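You operate a simulated robot arm through the tools that you are given. There is no shell and no other tool.

Carry out the task below with a simulated robot arm. There is one attempt and no reset: what you move stays moved.

JOB
Run the step test on the card, then take the load off again.
Fine: fan first, then the main switch, the card's two steps in turn; leave the fan running.

The check looks at the end state, three seconds after you hand in, the way a careful person would. Anything else that was tipped, shoved, dropped, spilled or broken makes it a failure.

ROBOT AND FRAMES
A 7-joint arm with a fingered hand, fixed in place. Base frame: the origin is on the floor under the middle of its stand, x ahead of it, y to its left, z up. Units: m, degrees, N and s.
With the tool pointing down near the work surface it reaches from about 0.1 to 0.68 m from the base axis. Its first joint turns from -69.0 to 172.0 degrees. Payload 3.4 kg.
The TCP is the grasp point between the finger pads, 0.025 m short of the fingertips. In the tool frame z runs along the fingers and y along their closing line. The gripper opens to 0.088 m; its body begins 0.029 m behind the TCP. The gripper is a hand of 5 fingers: y runs from the thumb to the fingers, the wrist lies at [-0.013, -0.097, -0.162] in the tool frame, and closing takes about 1.5 s.
Orientation is that of the tool frame in the base frame, as a unit quaternion [x, y, z, w]. With the fingers straight down and the wrist toward the robot, the tool's x, y and z point along [0, 1, 0], [1, 0, 0] and [0, 0, -1] of the base frame.

CONTROLS
- The arm moves only by the tool play_rows. Its argument "plan" is a list of rows, each a list of 2 entries, a list of its own where there are three numbers: the shift along the tool's x, y, z in units of 40 mm (1.0 is 40 mm), then the turn, a rotation vector about the tool's x, y, z in units of 4 degrees (1.0 is 4 degrees). In form: [[[dx, dy, dz], [ax, ay, az]], ...]. A call has 1 to 20 rows; each row shifts and turns the commanded pose from where the row before left it, along the tool's axes as they then stand. "hand" is the opening, from 0 (shut) to 1 (fully open), set as the call begins (left out, the last holds). A call with a number of a shift or a turn outside -1 to 1 is refused whole. A row lasts 0.2 s, in which the tool goes at most 0.05 m and 8.6 degrees; a call with a longer step from one row to the next is refused whole, and so is a gripper value outside its range. Where a pose cannot be reached the arm comes as near as it can. A force on the tool above 40 N (or 10 N above the force at the start of the call, whichever is more), or a blocked arm, ends the call early, and 0.2 s more pass. Each finger travels about 0.153 m/s and halts on what it meets, pressing with about 24 N; the grip force reading is that of the motor and also rises with nothing between the fingers. The clock runs only during rows and for 0.2 s after the last one: add rows that do not move to give the fingers time. The reply holds the time, the measured pose of the TCP, the force on the tool along the base axes, the opening and the grip force, in the units named above and with some noise, with the torque about the TCP (base axes, N m) and any sound that the robot's microphone picked up.
- Cameras (640 x 400 px; columns grow to the right, rows downward): "scene" is fixed at [0.0485, 0.4994, 1.5858]; the picture's right is [-0.94, -0.34, 0.00], its down [-0.18, 0.49, -0.85] and it looks along [0.29, -0.80, -0.52] (base axes); focal length 374 px, centre (320, 200). "wrist" rides on the gripper at [0.059, -0.079, -0.105] in the tool frame; the picture's right is [-0.73, 0.32, -0.61], its down [-0.62, -0.68, 0.38] and it looks along [-0.29, 0.66, 0.70] (tool axes); focal length 234 px, centre (320, 200). There is no depth. A picture from a camera that has moved, and an enlarged one, comes with that camera's place and axes in the base frame and with its lens.
- snapshot(camera): a new picture of that camera. It takes no simulated time.
- lift_body(by): slides the trunk up (or, below 0, down) by that many m; the arm rides with it, the base frame stays. It gives what a move gives, with no picture.
- hand_shape(shape): the hand has 5 fingers and takes this shape, open, in about a second: jaw (thumb against the fingers, like two jaws); tri (thumb and two fingers); tip (a fingertip pinch); poke (one finger out to press); point (the index stretched); flat (the hand flat); cup (the hand cupped); fist (a fist). The gripper value then closes the fingers along that shape, each until it touches; the sizes above hold for jaw. It gives what a move gives, with no picture.
- close_up(camera, box): a new picture of the part [left, top, right, bottom] of that camera's present view, enlarged. It takes no simulated time.
- hand_in(): hands the job in; it is judged then, once.

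Places have to be worked out from the pictures, the camera data and where the tool is seen. Open the gripper and draw the arm clear of the work before you hand the job in, unless the task says otherwise.

The tools are called after "Emit:" as name(argument=value, ...) on one line, values as JSON. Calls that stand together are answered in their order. play_rows: Moves the arm, as the interface text tells. Its arguments: {"type":"object","properties":{"plan":{"type":"array","items":{"type":"array"}},"hand":{"type":"number"}},"required":["plan"]} The other tools are called the same way: lift_body (by) moves the trunk up or down; hand_shape (shape) gives the hand a shape; snapshot (camera) takes a picture; close_up (camera, box) takes an enlarged picture of a part of a camera's view; hand_in () hands the job in.

At the start:

```text
time_s: 0.0
tcp_pos: [0.5095, -0.1991, 1.1332]
tool_rot: [0.707, 0.707, 0.0, 0.0]
contact_force: [0.6, 0.2, 0.2]
torque: [0.03, 0.04, -0.01]
gripper_width: 0.0875
grasp_force: 0.1
shape: jaw
trunk travel left (down, up): [-0.65, 0.29]
```

scene: 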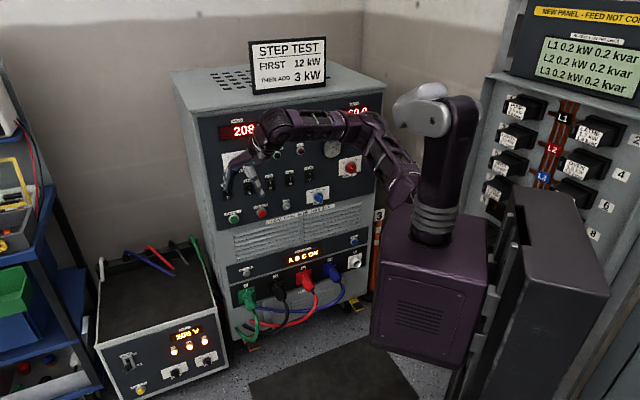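
wrist: 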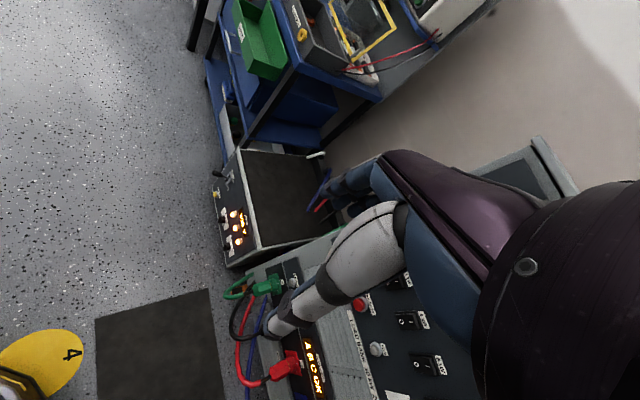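

The scene shows a load bank with a card on top (first 12 kW, then add 3 kW). I'll enlarge the panel and the card before moving anything.

Emit:
close_up(camera="scene", box=[200, 90, 390, 220])

Emit:
close_up(camera="scene", box=[220, 20, 380, 120])

Emit:
close_up(camera="scene", box=[210, 190, 390, 350])

Emit:
close_up(camera="wrist", box=[220, 200, 480, 400])

```text
3.08 times, centred on (295, 155) of scene
camera zoom: at [0.0485, 0.4994, 1.5858], right [-0.94, -0.34, 0.0], down [-0.18, 0.49, -0.85], along [0.29, -0.8, -0.52], focal length 1149 px, centre (397, 338)
```

zoom: 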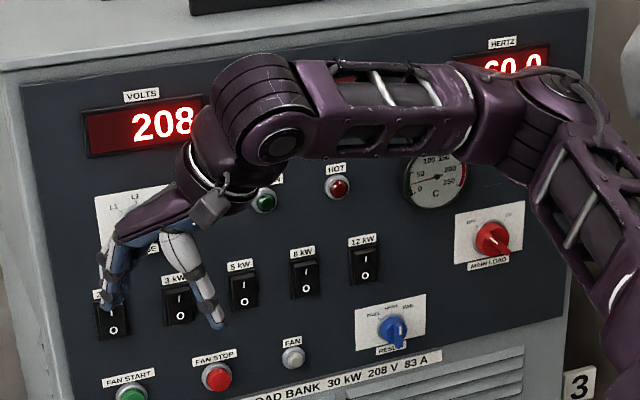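

```text
4.00 times, centred on (300, 70) of scene
camera zoom: at [0.0485, 0.4994, 1.5858], right [-0.94, -0.34, 0.0], down [-0.18, 0.49, -0.85], along [0.29, -0.8, -0.52], focal length 1494 px, centre (400, 720)
```

zoom: 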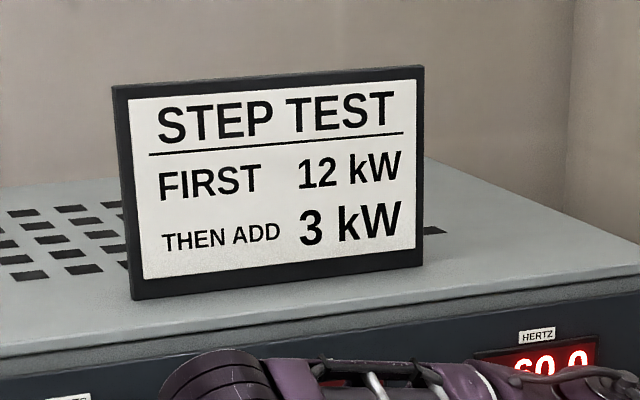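

```text
2.50 times, centred on (300, 270) of scene
camera zoom: at [0.0485, 0.4994, 1.5858], right [-0.94, -0.34, 0.0], down [-0.18, 0.49, -0.85], along [0.29, -0.8, -0.52], focal length 934 px, centre (370, 25)
```

zoom: 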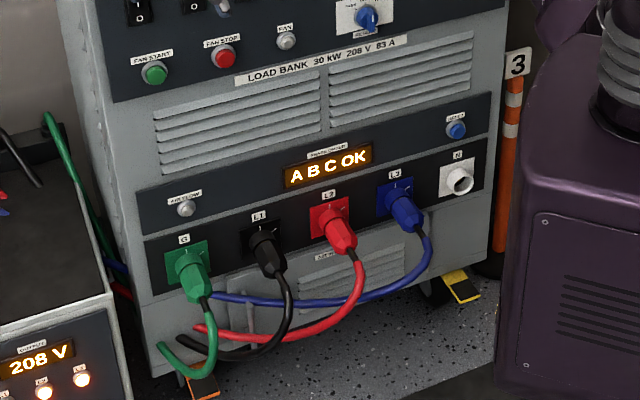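

```text
2.00 times, centred on (350, 300) of wrist
camera zoom: at [0.4318, -0.1403, 1.238], right [0.32, -0.73, 0.61], down [-0.68, -0.62, -0.38], along [0.66, -0.29, -0.7], focal length 468 px, centre (260, 0)
```

zoom: 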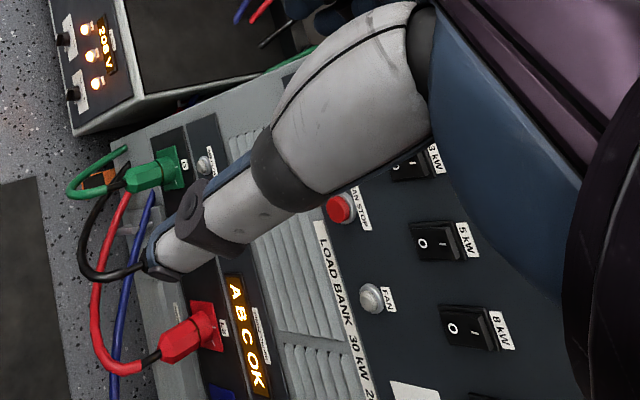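

The panel seems to stand about 0.9 m from the base, turned to face the robot. I'll enlarge the labels and switches further to read them.

Emit:
close_up(camera="scene", box=[300, 140, 380, 190])

Emit:
close_up(camera="scene", box=[300, 180, 348, 210])

Emit:
close_up(camera="scene", box=[215, 140, 315, 225])

Emit:
close_up(camera="scene", box=[460, 0, 640, 240])

Emit:
close_up(camera="scene", box=[95, 310, 235, 400])

```text
8.00 times, centred on (340, 165) of scene
camera zoom: at [0.0485, 0.4994, 1.5858], right [-0.94, -0.34, 0.0], down [-0.18, 0.49, -0.85], along [0.29, -0.8, -0.52], focal length 2988 px, centre (160, 480)
```

zoom: 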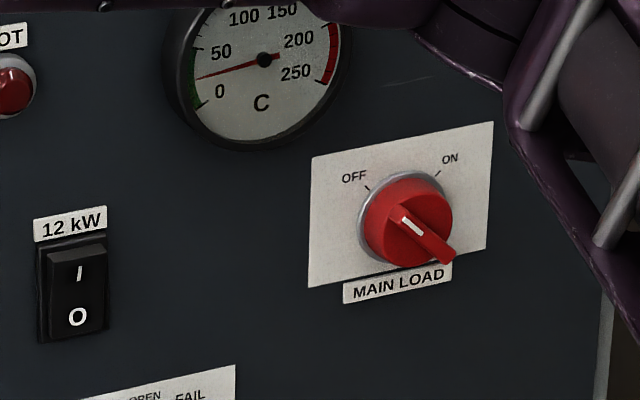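

```text
13.33 times, centred on (324, 195) of scene
camera zoom: at [0.0485, 0.4994, 1.5858], right [-0.94, -0.34, 0.0], down [-0.18, 0.49, -0.85], along [0.29, -0.8, -0.52], focal length 4979 px, centre (267, 267)
```

zoom: 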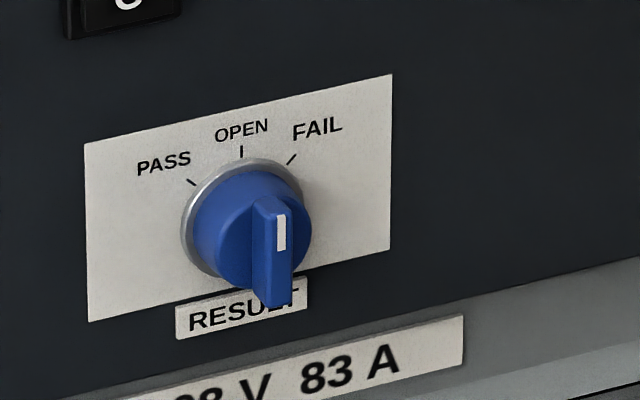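

```text
4.71 times, centred on (265, 182) of scene
camera zoom: at [0.0485, 0.4994, 1.5858], right [-0.94, -0.34, 0.0], down [-0.18, 0.49, -0.85], along [0.29, -0.8, -0.52], focal length 1757 px, centre (579, 282)
```

zoom: 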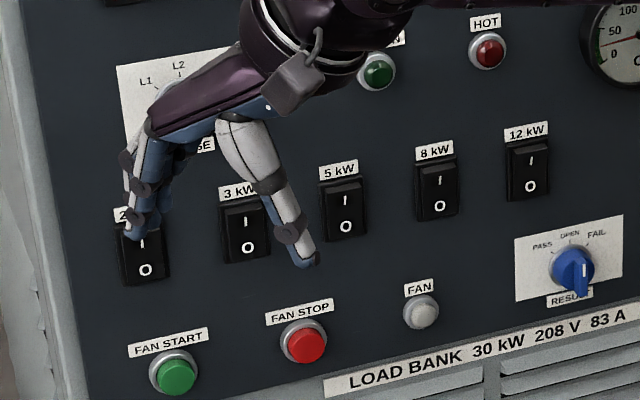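

```text
1.67 times, centred on (550, 120) of scene
camera zoom: at [0.0485, 0.4994, 1.5858], right [-0.94, -0.34, 0.0], down [-0.18, 0.49, -0.85], along [0.29, -0.8, -0.52], focal length 622 px, centre (-63, 333)
```

zoom: 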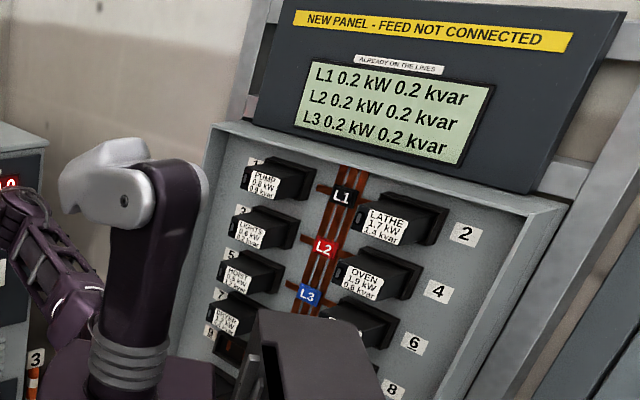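

```text
4.44 times, centred on (165, 355) of scene
camera zoom: at [0.0485, 0.4994, 1.5858], right [-0.94, -0.34, 0.0], down [-0.18, 0.49, -0.85], along [0.29, -0.8, -0.52], focal length 1660 px, centre (1009, -489)
```

zoom: 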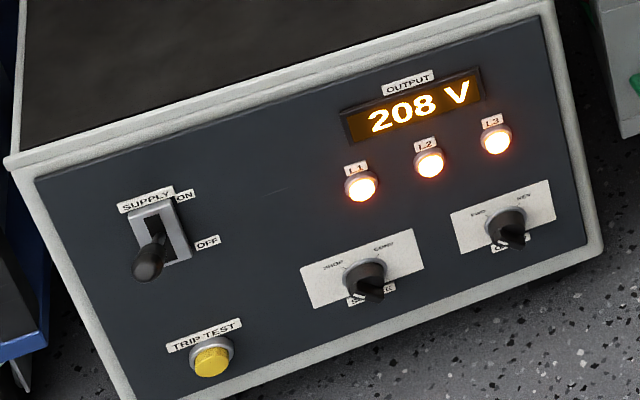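

The panel faces the robot roughly along [-0.7, 0.7, 0], with the fan lamp near (0.61, -0.64, 0.77) and the fan-stop button near (0.68, -0.57, 0.78). I'll swing the hand back and turn it toward the panel so the wrist camera can map everything.

Emit:
play_rows(plan=[[[-0.75, -0.8, 0], [0, 0, 0]], [[-0.75, -0.8, 0], [0, 0, 0]], [[-0.75, -0.8, 0], [0, 0, 0]], [[-0.75, -0.8, 0], [0, 0, 0]], [[0, 0, 0], [0, 0, 1]], [[0, 0, 0], [0, 0, 1]], [[0, 0, 0], [0, 0, 1]], [[0, 0, 0], [0, 0, 1]], [[0, 0, 0], [0, 0, 1]], [[0, 0, 0], [0, 0, 1]], [[0, 0, 0], [0, 0, 1]], [[0, 0, 0], [0, 0, 1]], [[0, 0, 0], [0, 0, 1]], [[0, 0, 0], [0, 0, 1]], [[0, 0, 0], [0, 0, 1]]])

Emit:
snapshot(camera="scene")

Emit:
snapshot(camera="wrist")

```text
time_s: 3.2
tcp_pos: [0.4366, -0.2895, 1.1276]
tool_rot: [0.921, 0.391, -0.001, -0.001]
contact_force: [-0.6, 0.4, 0.5]
torque: [-0.02, 0.0, 0.0]
gripper_width: 0.0879
grasp_force: 0.1
shape: jaw
out of reach, approached as far as the arm can: row 4, 6, 8, 9, 10, 11, 12, 13, 14, 15
trunk travel left (down, up): [-0.65, 0.29]
```

```text
taken
```

scene: 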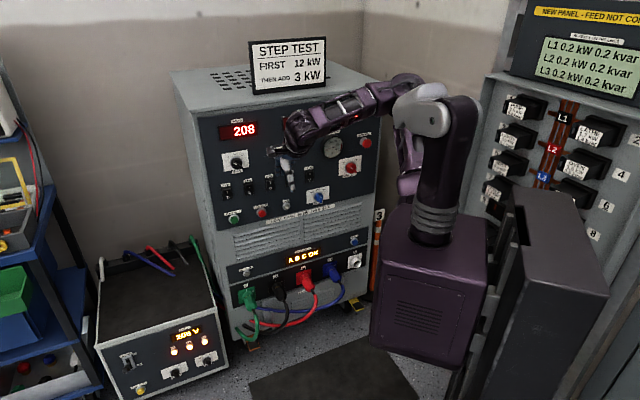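

```text
taken
camera wrist: at [0.4212, -0.1926, 1.2329], right [-0.27, -0.75, 0.61], down [-0.92, 0.02, -0.38], along [0.27, -0.66, -0.7], focal length 234 px, centre (320, 200)
```

wrist: 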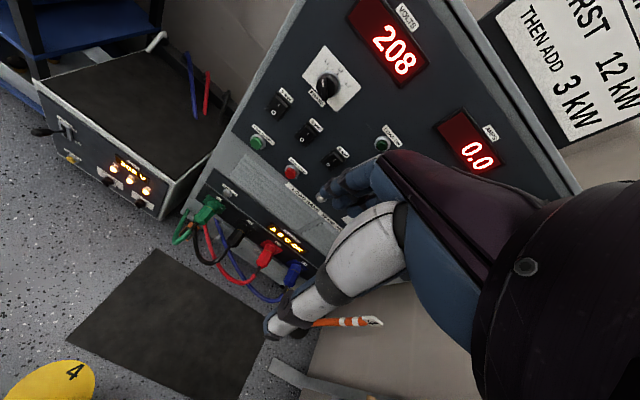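

The turn worked and both views now show most of the panel. I'll take enlarged views from both cameras to triangulate the controls.

Emit:
close_up(camera="wrist", box=[200, 0, 520, 200])

Emit:
close_up(camera="scene", box=[200, 110, 390, 230])

Emit:
close_up(camera="wrist", box=[160, 120, 352, 240])

```text
2.00 times, centred on (360, 100) of wrist
camera zoom: at [0.4212, -0.1926, 1.2329], right [-0.27, -0.75, 0.61], down [-0.92, 0.02, -0.38], along [0.27, -0.66, -0.7], focal length 468 px, centre (240, 400)
```

zoom: 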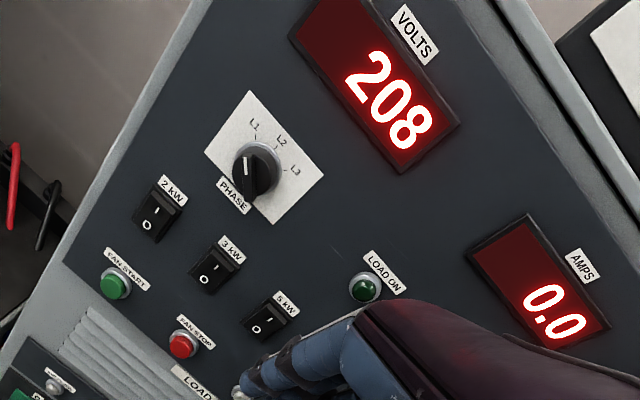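

```text
3.33 times, centred on (295, 170) of scene
camera zoom: at [0.0485, 0.4994, 1.5858], right [-0.94, -0.34, 0.0], down [-0.18, 0.49, -0.85], along [0.29, -0.8, -0.52], focal length 1245 px, centre (403, 300)
```

zoom: 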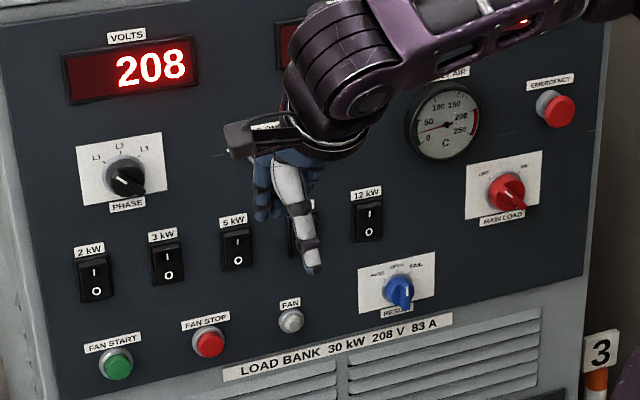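

```text
3.33 times, centred on (256, 180) of wrist
camera zoom: at [0.4212, -0.1926, 1.2329], right [-0.27, -0.75, 0.61], down [-0.92, 0.02, -0.38], along [0.27, -0.66, -0.7], focal length 781 px, centre (533, 267)
```

zoom: 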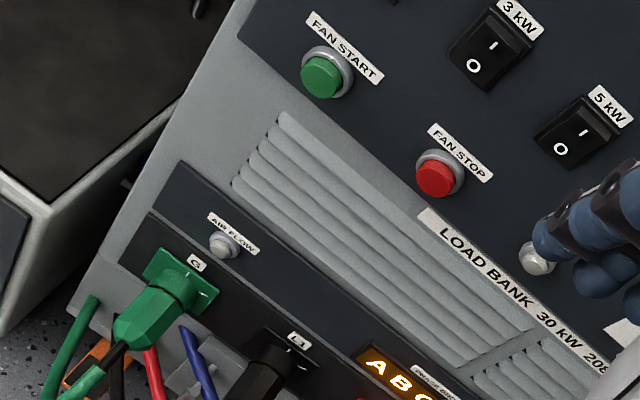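

Triangulation is weak because the two cameras look nearly along the same line. I'll lower the trunk and pitch the hand up toward the panel to get a very different viewpoint.

Emit:
lift_body(by=-0.2)

Emit:
play_rows(plan=[[[0, 0, 0], [-1, 0, 0]], [[0, 0, 0], [-1, 0, 0]], [[0, 0, 0], [-1, 0, 0]], [[0, 0, 0], [-1, 0, 0]], [[0, 0, 0], [-1, 0, 0]], [[0, 0, 0], [-1, 0, 0]], [[0, 0, 0], [-1, 0, 0]], [[0, 0, 0], [-1, 0, 0]], [[0, 0, 0], [-1, 0, 0]], [[0, 0, 0], [-1, 0, 0]]])

Emit:
snapshot(camera="scene")

Emit:
snapshot(camera="wrist")

```text
time_s: 5.4
tcp_pos: [0.4364, -0.2897, 0.9267]
tool_rot: [0.92, 0.392, 0.001, -0.001]
contact_force: [-0.6, 1.1, -0.1]
torque: [0.02, -0.03, -0.02]
gripper_width: 0.0876
grasp_force: 0.0
shape: jaw
trunk travel left (down, up): [-0.45, 0.49]
```

```text
time_s: 7.6
tcp_pos: [0.5928, -0.2578, 0.9808]
tool_rot: [0.865, 0.37, 0.134, 0.311]
contact_force: [0.1, 0.0, 0.1]
torque: [0.0, 0.01, 0.0]
gripper_width: 0.0878
grasp_force: 0.0
shape: jaw
out of reach, approached as far as the arm can: row 1, 2, 3, 4, 5, 6, 7, 8, 9, 10
trunk travel left (down, up): [-0.45, 0.49]
```

```text
taken
```

scene: 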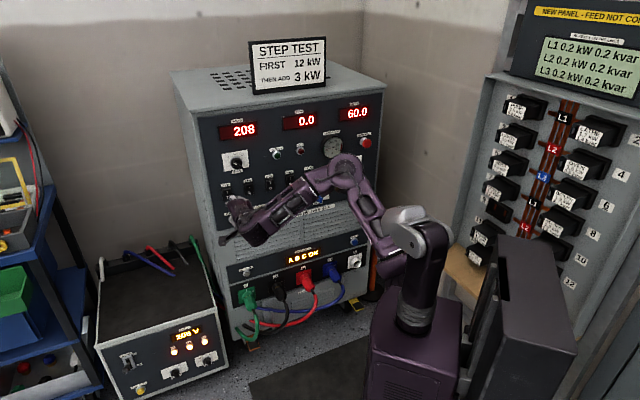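

```text
taken
camera wrist: at [0.5424, -0.1267, 1.0114], right [-0.6, -0.43, 0.67], down [-0.63, -0.26, -0.73], along [0.49, -0.87, -0.12], focal length 234 px, centre (320, 200)
```

wrist: 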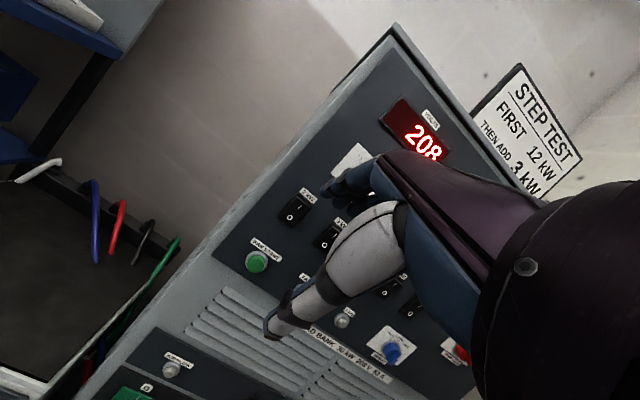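

Now I have a view from a lower vantage point. I'll enlarge it to locate the controls precisely.

Emit:
close_up(camera="wrist", box=[220, 130, 380, 230])

Emit:
close_up(camera="wrist", box=[220, 225, 380, 325])

Emit:
close_up(camera="wrist", box=[320, 260, 480, 360])

Emit:
close_up(camera="scene", box=[185, 80, 393, 210])

```text
4.00 times, centred on (300, 180) of wrist
camera zoom: at [0.5424, -0.1267, 1.0114], right [-0.6, -0.43, 0.67], down [-0.63, -0.26, -0.73], along [0.49, -0.87, -0.12], focal length 937 px, centre (400, 280)
```

zoom: 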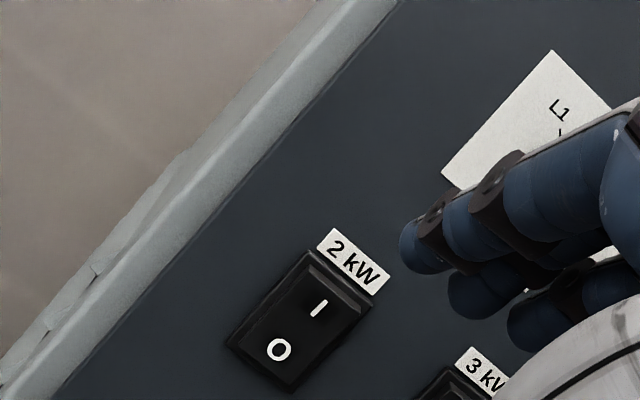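

```text
4.00 times, centred on (300, 275) of wrist
camera zoom: at [0.5424, -0.1267, 1.0114], right [-0.6, -0.43, 0.67], down [-0.63, -0.26, -0.73], along [0.49, -0.87, -0.12], focal length 937 px, centre (400, -100)
```

zoom: 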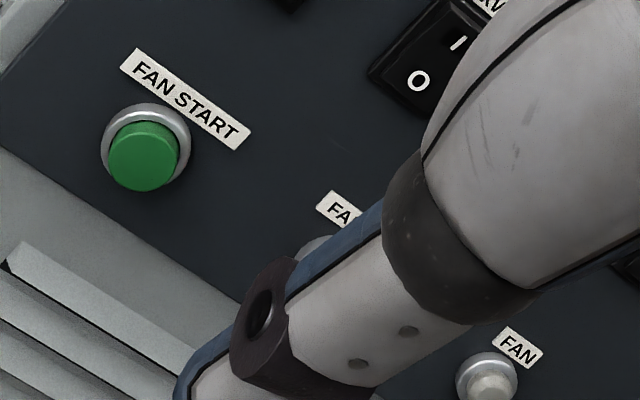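

```text
4.00 times, centred on (400, 310) of wrist
camera zoom: at [0.5424, -0.1267, 1.0114], right [-0.6, -0.43, 0.67], down [-0.63, -0.26, -0.73], along [0.49, -0.87, -0.12], focal length 937 px, centre (0, -240)
```

zoom: 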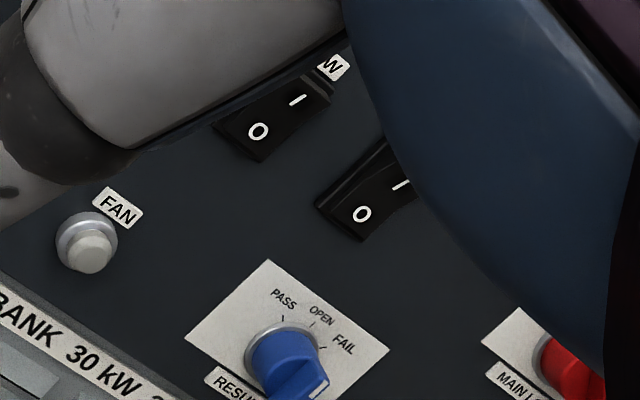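

```text
3.08 times, centred on (289, 145) of scene
camera zoom: at [0.0485, 0.4994, 1.5858], right [-0.94, -0.34, 0.0], down [-0.18, 0.49, -0.85], along [0.29, -0.8, -0.52], focal length 1149 px, centre (415, 369)
```

zoom: 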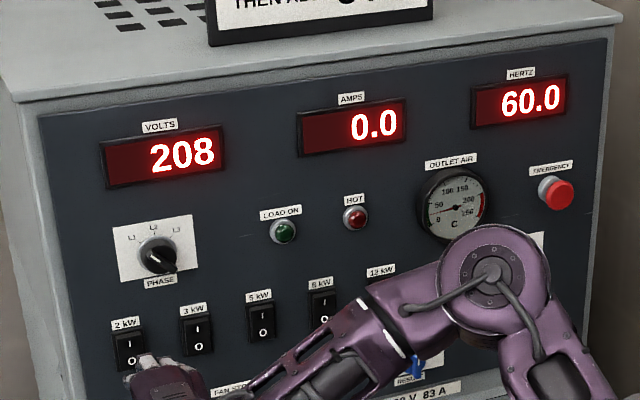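

The panel plane comes out as 0.740x − 0.672y ≈ 0.846, with rockers at z ≈ 0.91 spaced about 83 mm and FAN START near (0.73, -0.45, 0.81). I'll switch to the one-finger shape and look at it before approaching.

Emit:
hand_shape(shape="poke")

Emit:
snapshot(camera="wrist")

Emit:
close_up(camera="scene", box=[190, 140, 350, 260])

```text
time_s: 8.5
tcp_pos: [0.5926, -0.2576, 0.9793]
tool_rot: [0.865, 0.37, 0.135, 0.31]
contact_force: [-0.5, 0.1, -0.2]
torque: [-0.01, -0.02, 0.01]
gripper_width: 0.0
grasp_force: 0.0
shape: poke
trunk travel left (down, up): [-0.45, 0.49]
```

```text
taken
camera wrist: at [0.5416, -0.1267, 1.0116], right [-0.6, -0.43, 0.67], down [-0.63, -0.26, -0.73], along [0.49, -0.87, -0.12], focal length 234 px, centre (320, 200)
```

wrist: 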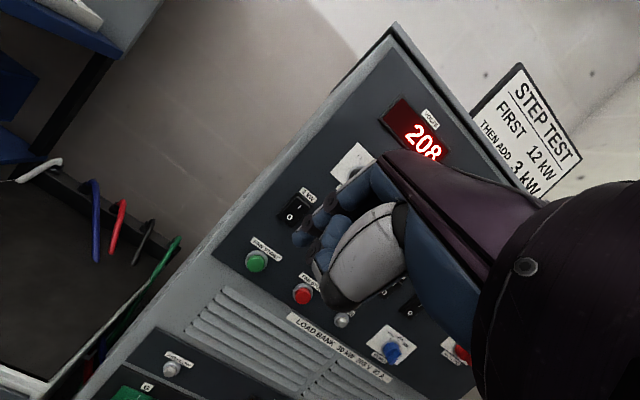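

```text
3.33 times, centred on (270, 200) of scene
camera zoom: at [0.0485, 0.4994, 1.5858], right [-0.94, -0.34, 0.0], down [-0.18, 0.49, -0.85], along [0.29, -0.8, -0.52], focal length 1245 px, centre (487, 200)
```

zoom: 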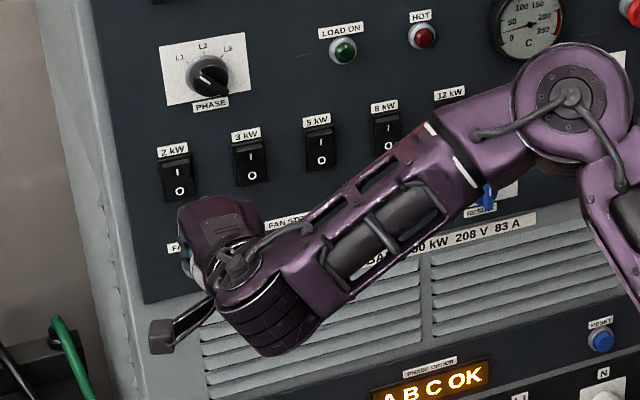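

I'll enlarge the hand in the wrist view to see which finger is out and where its tip lies.

Emit:
close_up(camera="wrist", box=[260, 160, 420, 320])

Emit:
hand_shape(shape="point")

Emit:
close_up(camera="wrist", box=[260, 160, 420, 320])

```text
2.50 times, centred on (340, 240) of wrist
camera zoom: at [0.5416, -0.1267, 1.0116], right [-0.6, -0.43, 0.67], down [-0.63, -0.26, -0.73], along [0.49, -0.87, -0.12], focal length 585 px, centre (270, 100)
```

zoom: 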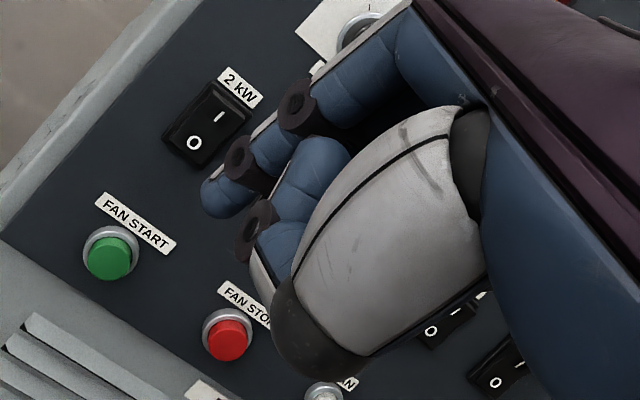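

```text
time_s: 9.4
tcp_pos: [0.5925, -0.2566, 0.9809]
tool_rot: [0.865, 0.369, 0.134, 0.311]
contact_force: [0.2, -0.2, 0.1]
torque: [0.01, 0.01, -0.02]
gripper_width: 0.0003
grasp_force: 0.0
shape: point
trunk travel left (down, up): [-0.45, 0.49]
```

```text
2.50 times, centred on (340, 240) of wrist
camera zoom: at [0.5416, -0.1267, 1.0116], right [-0.6, -0.43, 0.67], down [-0.63, -0.26, -0.73], along [0.49, -0.87, -0.12], focal length 585 px, centre (270, 100)
```

zoom: 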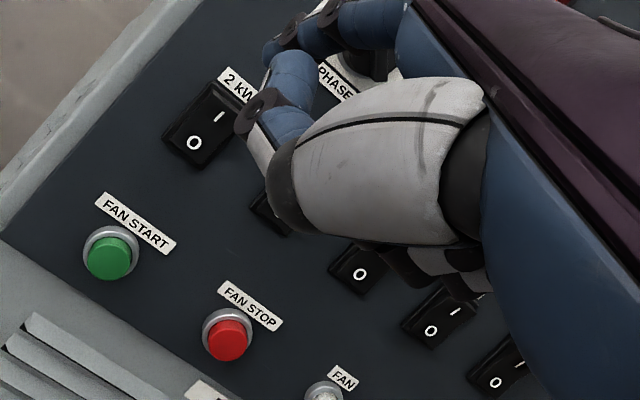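

The "poke" shape gives a fingertip near the tool axis, which suits pressing. I'll go back to it, lower the trunk further so the arm is level with the controls, and turn the finger square to the panel.

Emit:
hand_shape(shape="poke")

Emit:
lift_body(by=-0.2)

Emit:
play_rows(plan=[[[0, 0.3, 0.2], [-1, 0, 0]], [[0, 0.3, 0.2], [-1, 0, 0]], [[0, 0.3, 0.2], [-1, 0, 0]], [[0, 0.3, 0.2], [-1, 0, 0]]])

Emit:
snapshot(camera="scene")

Emit:
snapshot(camera="wrist")

```text
time_s: 10.3
tcp_pos: [0.593, -0.2575, 0.9805]
tool_rot: [0.865, 0.37, 0.135, 0.311]
contact_force: [0.0, 0.2, 0.9]
torque: [0.0, 0.04, 0.0]
gripper_width: 0.0
grasp_force: 0.1
shape: poke
trunk travel left (down, up): [-0.45, 0.49]
```

```text
time_s: 12.4
tcp_pos: [0.5922, -0.2567, 0.7802]
tool_rot: [0.865, 0.369, 0.134, 0.311]
contact_force: [0.3, 0.4, -0.5]
torque: [0.0, 0.0, -0.01]
gripper_width: 0.0
grasp_force: 0.0
shape: poke
trunk travel left (down, up): [-0.25, 0.69]
```

```text
time_s: 13.4
tcp_pos: [0.6506, -0.302, 0.7999]
tool_rot: [0.814, 0.348, 0.184, 0.427]
contact_force: [0.0, 0.5, -0.3]
torque: [-0.06, 0.04, -0.01]
gripper_width: 0.0
grasp_force: 0.1
shape: poke
out of reach, approached as far as the arm can: row 1, 2, 3, 4
trunk travel left (down, up): [-0.25, 0.69]
```

```text
taken
```

scene: 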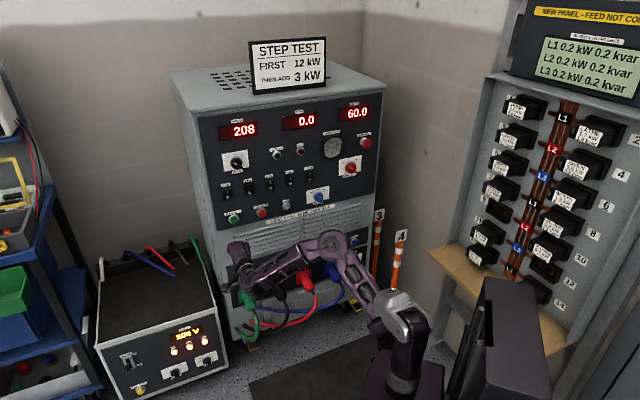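

```text
taken
camera wrist: at [0.5978, -0.1697, 0.7947], right [-0.73, -0.31, 0.61], down [-0.48, -0.4, -0.78], along [0.49, -0.86, 0.15], focal length 234 px, centre (320, 200)
```

wrist: 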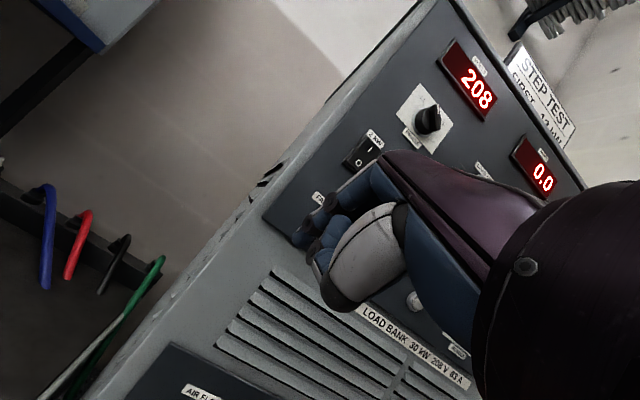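

The hand is rotating up gradually; pitch seems limited by a joint while the arm is tucked in. I'll lower the trunk a bit more and keep pitching while sliding toward the FAN START column.

Emit:
lift_body(by=-0.1)

Emit:
play_rows(plan=[[[-0.2, 0.6, 0], [-1, 0, 0]], [[-0.2, 0.6, 0], [-1, 0, 0]], [[-0.2, 0.6, 0], [-1, 0, 0]], [[-0.2, 0.6, 0], [-1, 0, 0]], [[-0.2, 0.4, 0], [-1, 0, 0]], [[-0.2, 0.3, 0], [-1, 0, 0]], [[0, 0, 0], [-1, 0, 0]], [[0, 0, 0], [-1, 0, 0]]])

Emit:
snapshot(camera="scene")

Emit:
snapshot(camera="wrist")

```text
time_s: 14.8
tcp_pos: [0.6516, -0.3031, 0.6997]
tool_rot: [0.814, 0.349, 0.184, 0.427]
contact_force: [0.1, -0.4, -0.4]
torque: [0.0, -0.03, 0.02]
gripper_width: 0.0001
grasp_force: 0.0
shape: poke
trunk travel left (down, up): [-0.15, 0.79]
```

```text
time_s: 16.6
tcp_pos: [0.6561, -0.3751, 0.8085]
tool_rot: [0.664, 0.284, 0.273, 0.635]
contact_force: [0.0, -0.1, 0.0]
torque: [-0.01, 0.04, -0.02]
gripper_width: 0.0002
grasp_force: 0.2
shape: poke
trunk travel left (down, up): [-0.15, 0.79]
```

```text
taken
```

scene: 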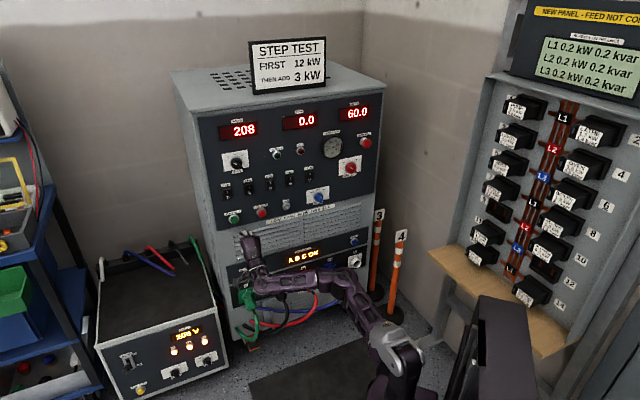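

```text
taken
camera wrist: at [0.6193, -0.2563, 0.7354], right [-0.93, -0.12, 0.35], down [-0.17, -0.69, -0.7], along [0.32, -0.71, 0.63], focal length 234 px, centre (320, 200)
```

wrist: 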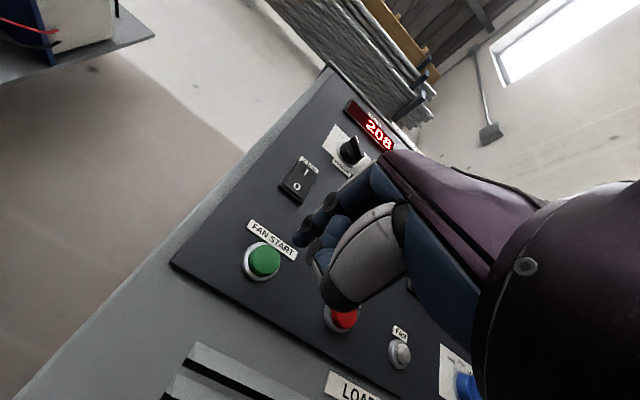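

The finger now points squarely at the panel (tool z ≈ [0.72, -0.69, -0.04]) with FAN START ahead near (0.726, -0.441, 0.814). I'll enlarge both views to find where the fingertip is.

Emit:
close_up(camera="scene", box=[205, 190, 301, 250])

Emit:
close_up(camera="wrist", box=[230, 160, 390, 320])

```text
6.67 times, centred on (253, 220) of scene
camera zoom: at [0.0485, 0.4994, 1.5858], right [-0.94, -0.34, 0.0], down [-0.18, 0.49, -0.85], along [0.29, -0.8, -0.52], focal length 2490 px, centre (767, 67)
```

zoom: 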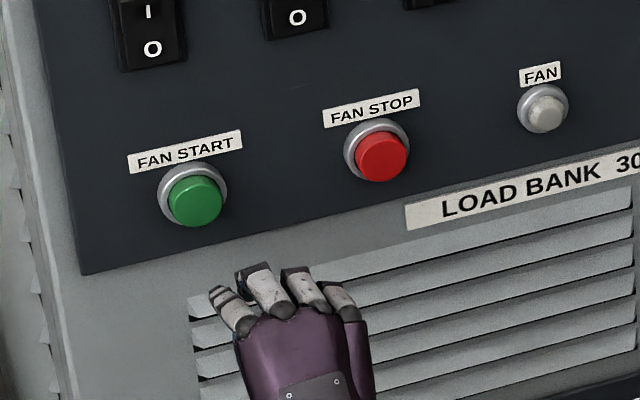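

```text
2.50 times, centred on (310, 240) of wrist
camera zoom: at [0.6193, -0.2563, 0.7354], right [-0.93, -0.12, 0.35], down [-0.17, -0.69, -0.7], along [0.32, -0.71, 0.63], focal length 585 px, centre (345, 100)
```

zoom: 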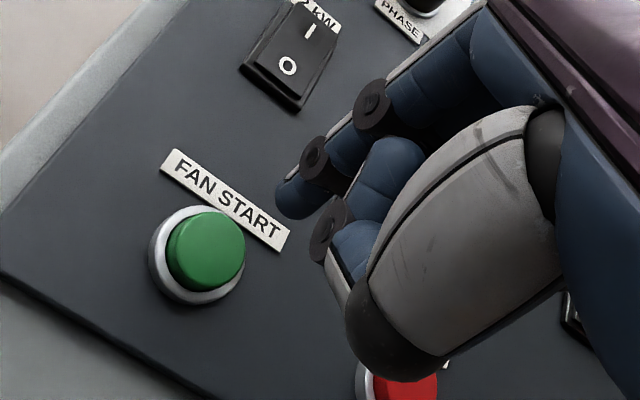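

In "poke" the finger hooks downward; "point" gave a straighter finger. I'll switch to "point" here and check its tip in both cameras.

Emit:
hand_shape(shape="point")

Emit:
close_up(camera="scene", box=[205, 190, 301, 250])

Emit:
close_up(camera="wrist", box=[230, 120, 390, 280])

```text
time_s: 17.5
tcp_pos: [0.6554, -0.3721, 0.8088]
tool_rot: [0.664, 0.285, 0.274, 0.634]
contact_force: [1.0, -0.6, 0.1]
torque: [0.0, -0.01, 0.0]
gripper_width: 0.0
grasp_force: 0.2
shape: point
trunk travel left (down, up): [-0.15, 0.79]
```

```text
6.67 times, centred on (253, 220) of scene
camera zoom: at [0.0485, 0.4994, 1.5858], right [-0.94, -0.34, 0.0], down [-0.18, 0.49, -0.85], along [0.29, -0.8, -0.52], focal length 2490 px, centre (767, 67)
```

zoom: 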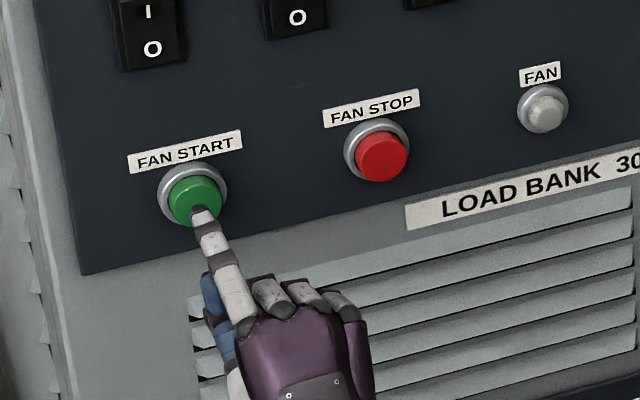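

```text
2.50 times, centred on (310, 200) of wrist
camera zoom: at [0.6193, -0.2562, 0.7355], right [-0.93, -0.12, 0.35], down [-0.17, -0.69, -0.7], along [0.33, -0.71, 0.62], focal length 585 px, centre (345, 200)
```

zoom: 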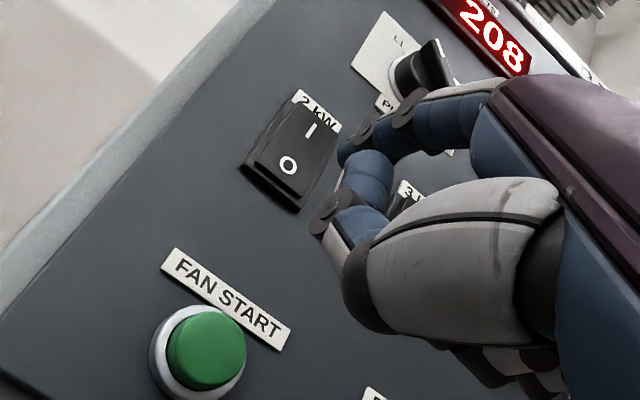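

The extended index is straight, with its tip at about tool (0.016, 0.052, 0.02). I'll tilt the hand about 20° nose-down so the tip clearly leads the curled fingers, then line it up in front of FAN START without touching.

Emit:
play_rows(plan=[[[0, 0, 0], [1, 0, 0]], [[0, 0, 0], [1, 0, 0]], [[0, 0, 0], [1, 0, 0]], [[0, 0, 0], [1, 0, 0]], [[0, 0, 0], [1, 0, 0]], [[-0.25, -0.43, 0.18], [0, 0, 0]], [[-0.25, -0.43, 0.18], [0, 0, 0]], [[0, 0, 0], [0, 0, 0]]])

Emit:
close_up(camera="scene", box=[205, 190, 301, 250])

Emit:
close_up(camera="wrist", box=[230, 120, 390, 280])

```text
time_s: 19.3
tcp_pos: [0.6449, -0.3909, 0.771]
tool_rot: [0.765, 0.327, 0.22, 0.51]
contact_force: [-0.9, -0.1, 0.3]
torque: [-0.01, 0.0, -0.03]
gripper_width: 0.0002
grasp_force: 0.0
shape: point
trunk travel left (down, up): [-0.15, 0.79]
```

```text
6.67 times, centred on (253, 220) of scene
camera zoom: at [0.0485, 0.4994, 1.5858], right [-0.94, -0.34, 0.0], down [-0.18, 0.49, -0.85], along [0.29, -0.8, -0.52], focal length 2490 px, centre (767, 67)
```

zoom: 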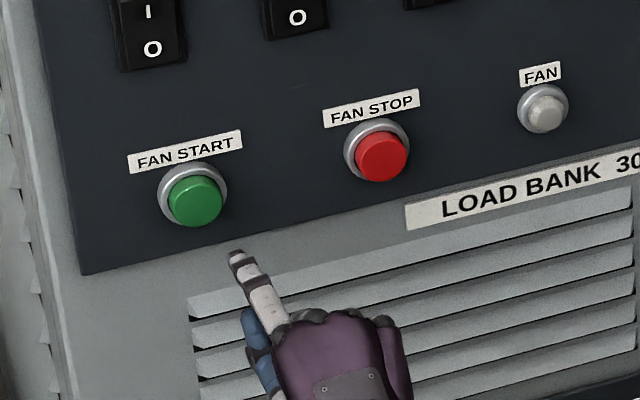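

```text
2.50 times, centred on (310, 200) of wrist
camera zoom: at [0.5936, -0.2595, 0.7397], right [-0.82, -0.23, 0.53], down [-0.36, -0.51, -0.78], along [0.45, -0.83, 0.34], focal length 585 px, centre (345, 200)
```

zoom: 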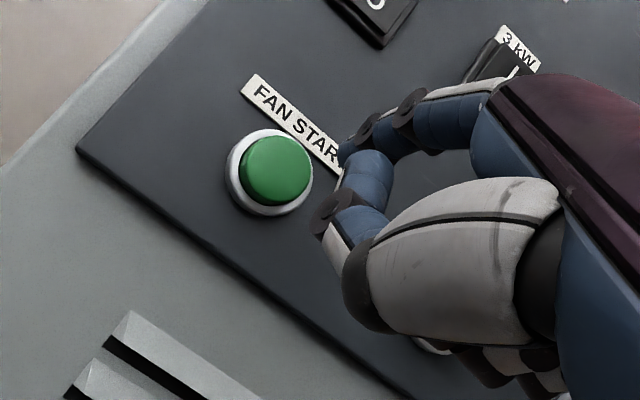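

The tip's scene projection carried forward lands within ~3 mm of the button centre. I'll advance 45 mm, then press slowly in small steps.

Emit:
play_rows(plan=[[[0.075, 0.106, 0.254], [0, 0, 0]], [[0, 0.106, 0.254], [0, 0, 0]], [[0, 0.106, 0.254], [0, 0, 0]], [[0, 0.106, 0.254], [0, 0, 0]], [[0, 0.038, 0.092], [0, 0, 0]], [[0, 0.038, 0.092], [0, 0, 0]]])

Emit:
close_up(camera="scene", box=[205, 190, 301, 250])

Emit:
close_up(camera="wrist", box=[230, 120, 390, 280])

```text
time_s: 20.7
tcp_pos: [0.6826, -0.4225, 0.771]
tool_rot: [0.765, 0.328, 0.22, 0.509]
contact_force: [-0.3, -0.3, 1.5]
torque: [-0.02, 0.01, 0.01]
gripper_width: 0.0
grasp_force: 0.1
shape: point
trunk travel left (down, up): [-0.15, 0.79]
```

```text
6.67 times, centred on (253, 220) of scene
camera zoom: at [0.0485, 0.4994, 1.5858], right [-0.94, -0.34, 0.0], down [-0.18, 0.49, -0.85], along [0.29, -0.8, -0.52], focal length 2490 px, centre (767, 67)
```

zoom: 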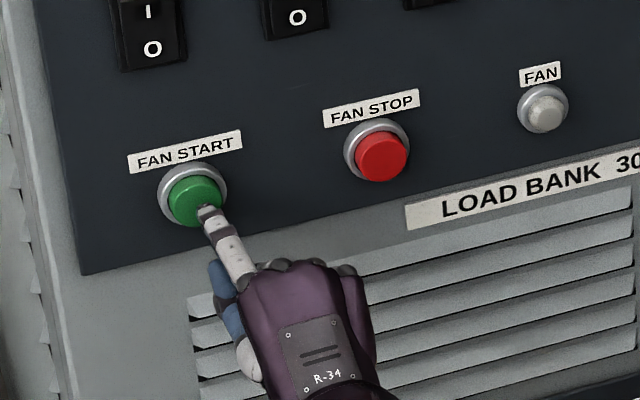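

```text
2.50 times, centred on (310, 200) of wrist
camera zoom: at [0.6323, -0.2917, 0.74], right [-0.82, -0.23, 0.53], down [-0.36, -0.51, -0.78], along [0.45, -0.83, 0.34], focal length 585 px, centre (345, 200)
```

zoom: 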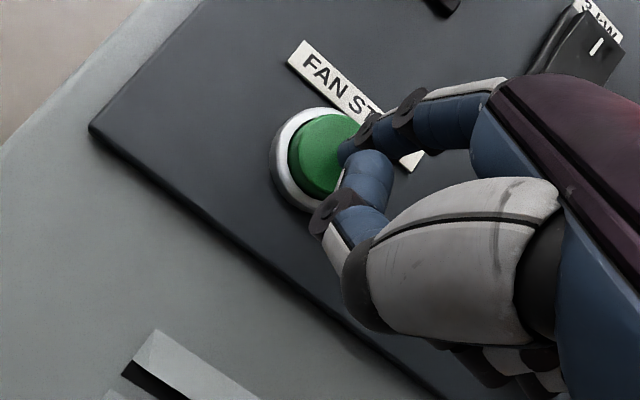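

The fingertip is just off the button face, a couple of mm right of centre. I'll nudge left slightly and press in small steps.

Emit:
play_rows(plan=[[[0.06, 0.06, 0.09], [0, 0, 0]], [[0, 0.038, 0.092], [0, 0, 0]], [[0, 0.038, 0.092], [0, 0, 0]], [[0, 0, 0], [0, 0, 0]]])

Emit:
close_up(camera="scene", box=[205, 190, 301, 250])

Emit:
close_up(camera="wrist", box=[230, 120, 390, 280])

```text
time_s: 21.7
tcp_pos: [0.6921, -0.4265, 0.7767]
tool_rot: [0.763, 0.328, 0.221, 0.511]
contact_force: [-13.3, 11.9, -0.7]
torque: [-0.51, -0.59, 0.17]
gripper_width: 0.0805
grasp_force: 0.1
shape: point
trunk travel left (down, up): [-0.15, 0.79]
heard: click
```

```text
6.67 times, centred on (253, 220) of scene
camera zoom: at [0.0485, 0.4994, 1.5858], right [-0.94, -0.34, 0.0], down [-0.18, 0.49, -0.85], along [0.29, -0.8, -0.52], focal length 2490 px, centre (767, 67)
```

zoom: 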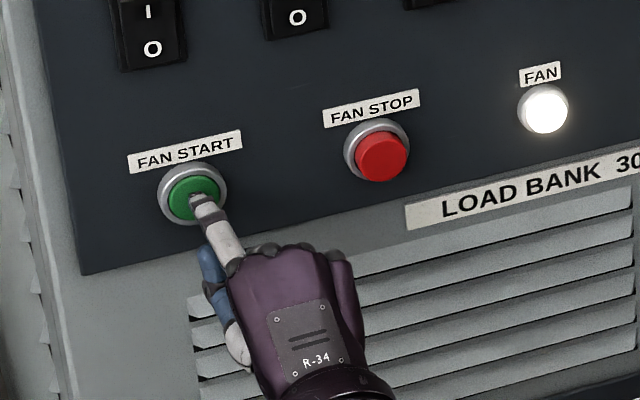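

```text
2.50 times, centred on (310, 200) of wrist
camera zoom: at [0.6414, -0.2972, 0.7437], right [-0.82, -0.23, 0.53], down [-0.36, -0.52, -0.78], along [0.45, -0.82, 0.34], focal length 585 px, centre (345, 200)
```

zoom: 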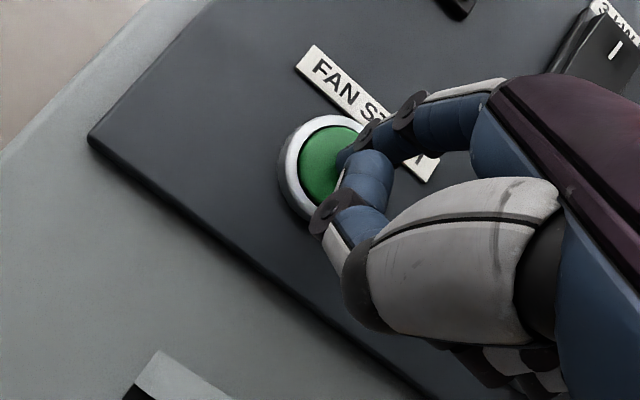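

Click heard, and the FAN lamp is lit. I'll back straight off 60 mm and check the air-flow lamp.

Emit:
play_rows(plan=[[[0, -0.106, -0.254], [0, 0, 0]], [[0, -0.154, -0.369], [0, 0, 0]], [[0, -0.154, -0.369], [0, 0, 0]], [[0, -0.154, -0.369], [0, 0, 0]], [[0, 0, 0], [0, 0, 0]]])

Emit:
snapshot(camera="scene")

Emit:
close_up(camera="scene", box=[200, 180, 390, 300])

Emit:
snapshot(camera="wrist")

```text
time_s: 22.9
tcp_pos: [0.6509, -0.388, 0.7766]
tool_rot: [0.765, 0.328, 0.22, 0.509]
contact_force: [-0.6, -0.6, 0.3]
torque: [0.02, 0.04, 0.0]
gripper_width: 0.0
grasp_force: 0.2
shape: point
trunk travel left (down, up): [-0.15, 0.79]
```

```text
taken
```

scene: 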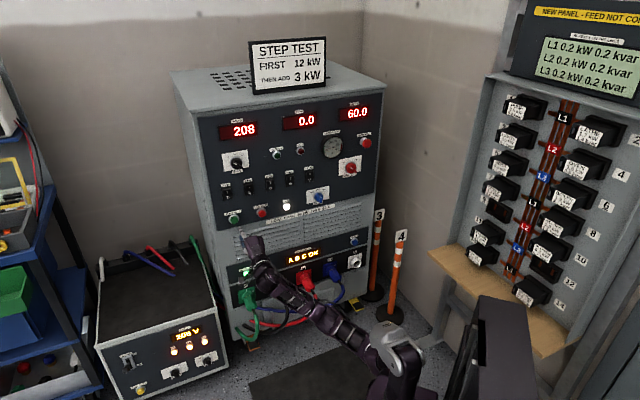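

```text
3.33 times, centred on (295, 240) of scene
camera zoom: at [0.0485, 0.4994, 1.5858], right [-0.94, -0.34, 0.0], down [-0.18, 0.49, -0.85], along [0.29, -0.8, -0.52], focal length 1245 px, centre (403, 67)
```

zoom: 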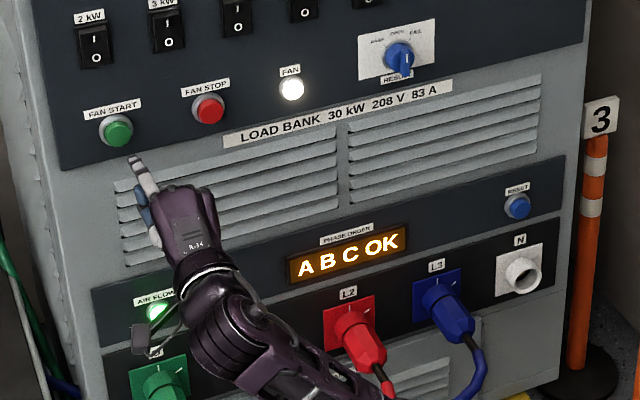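

```text
taken
camera wrist: at [0.6002, -0.2585, 0.7429], right [-0.82, -0.23, 0.53], down [-0.36, -0.51, -0.78], along [0.45, -0.83, 0.34], focal length 234 px, centre (320, 200)
```

wrist: 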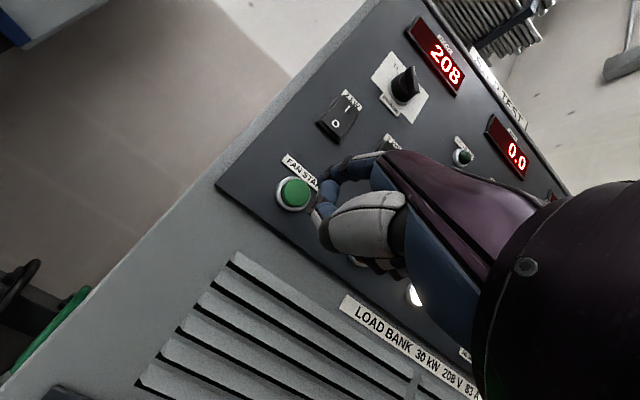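

The AIR FLOW lamp is green, so the fan is running. Next is the MAIN LOAD knob at about w = +0.33 m along the panel and z ≈ 0.91, so I'll slide right well clear of the panel and yaw the hand toward it.

Emit:
play_rows(plan=[[[-0.9, 0.17, -0.07], [0, 0, 0]], [[-0.9, 0.17, -0.07], [0, 0, 0]], [[-0.9, 0.17, -0.07], [0, 0, 0]], [[-0.9, 0.17, -0.07], [0, 0, 0]], [[-0.9, 0.17, -0.07], [0, 0, 0]], [[-0.9, 0.17, -0.07], [0, 0, 0]], [[0, 0, 0], [0, -0.924, 0.384]], [[0, 0, 0], [0, -0.924, 0.384]], [[0, 0, 0], [0, -0.924, 0.384]], [[0, 0, 0], [0, -0.924, 0.384]], [[0, 0, 0], [0, -0.924, 0.384]]])

Emit:
snapshot(camera="scene")

Emit:
snapshot(camera="wrist")

```text
time_s: 25.3
tcp_pos: [0.5022, -0.5457, 0.8172]
tool_rot: [0.81, 0.19, 0.128, 0.54]
contact_force: [-1.1, -0.5, -0.6]
torque: [-0.01, -0.01, 0.0]
gripper_width: 0.0
grasp_force: 0.0
shape: point
trunk travel left (down, up): [-0.15, 0.79]
```

```text
taken
```

scene: 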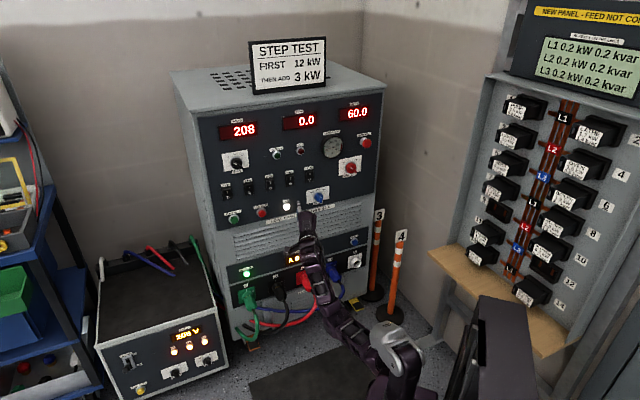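

```text
taken
camera wrist: at [0.4992, -0.4053, 0.7856], right [-0.85, 0.07, 0.53], down [-0.52, -0.36, -0.78], along [0.14, -0.93, 0.34], focal length 234 px, centre (320, 200)
```

wrist: 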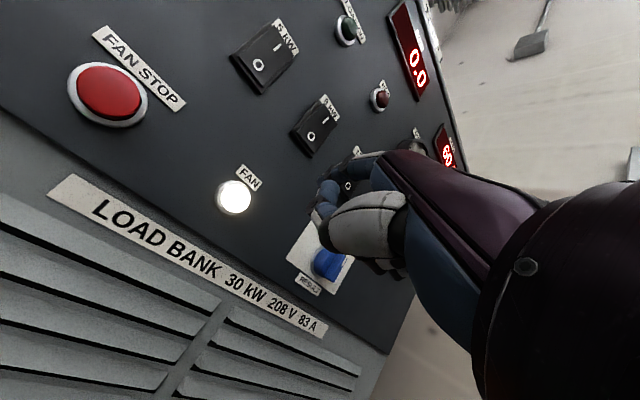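

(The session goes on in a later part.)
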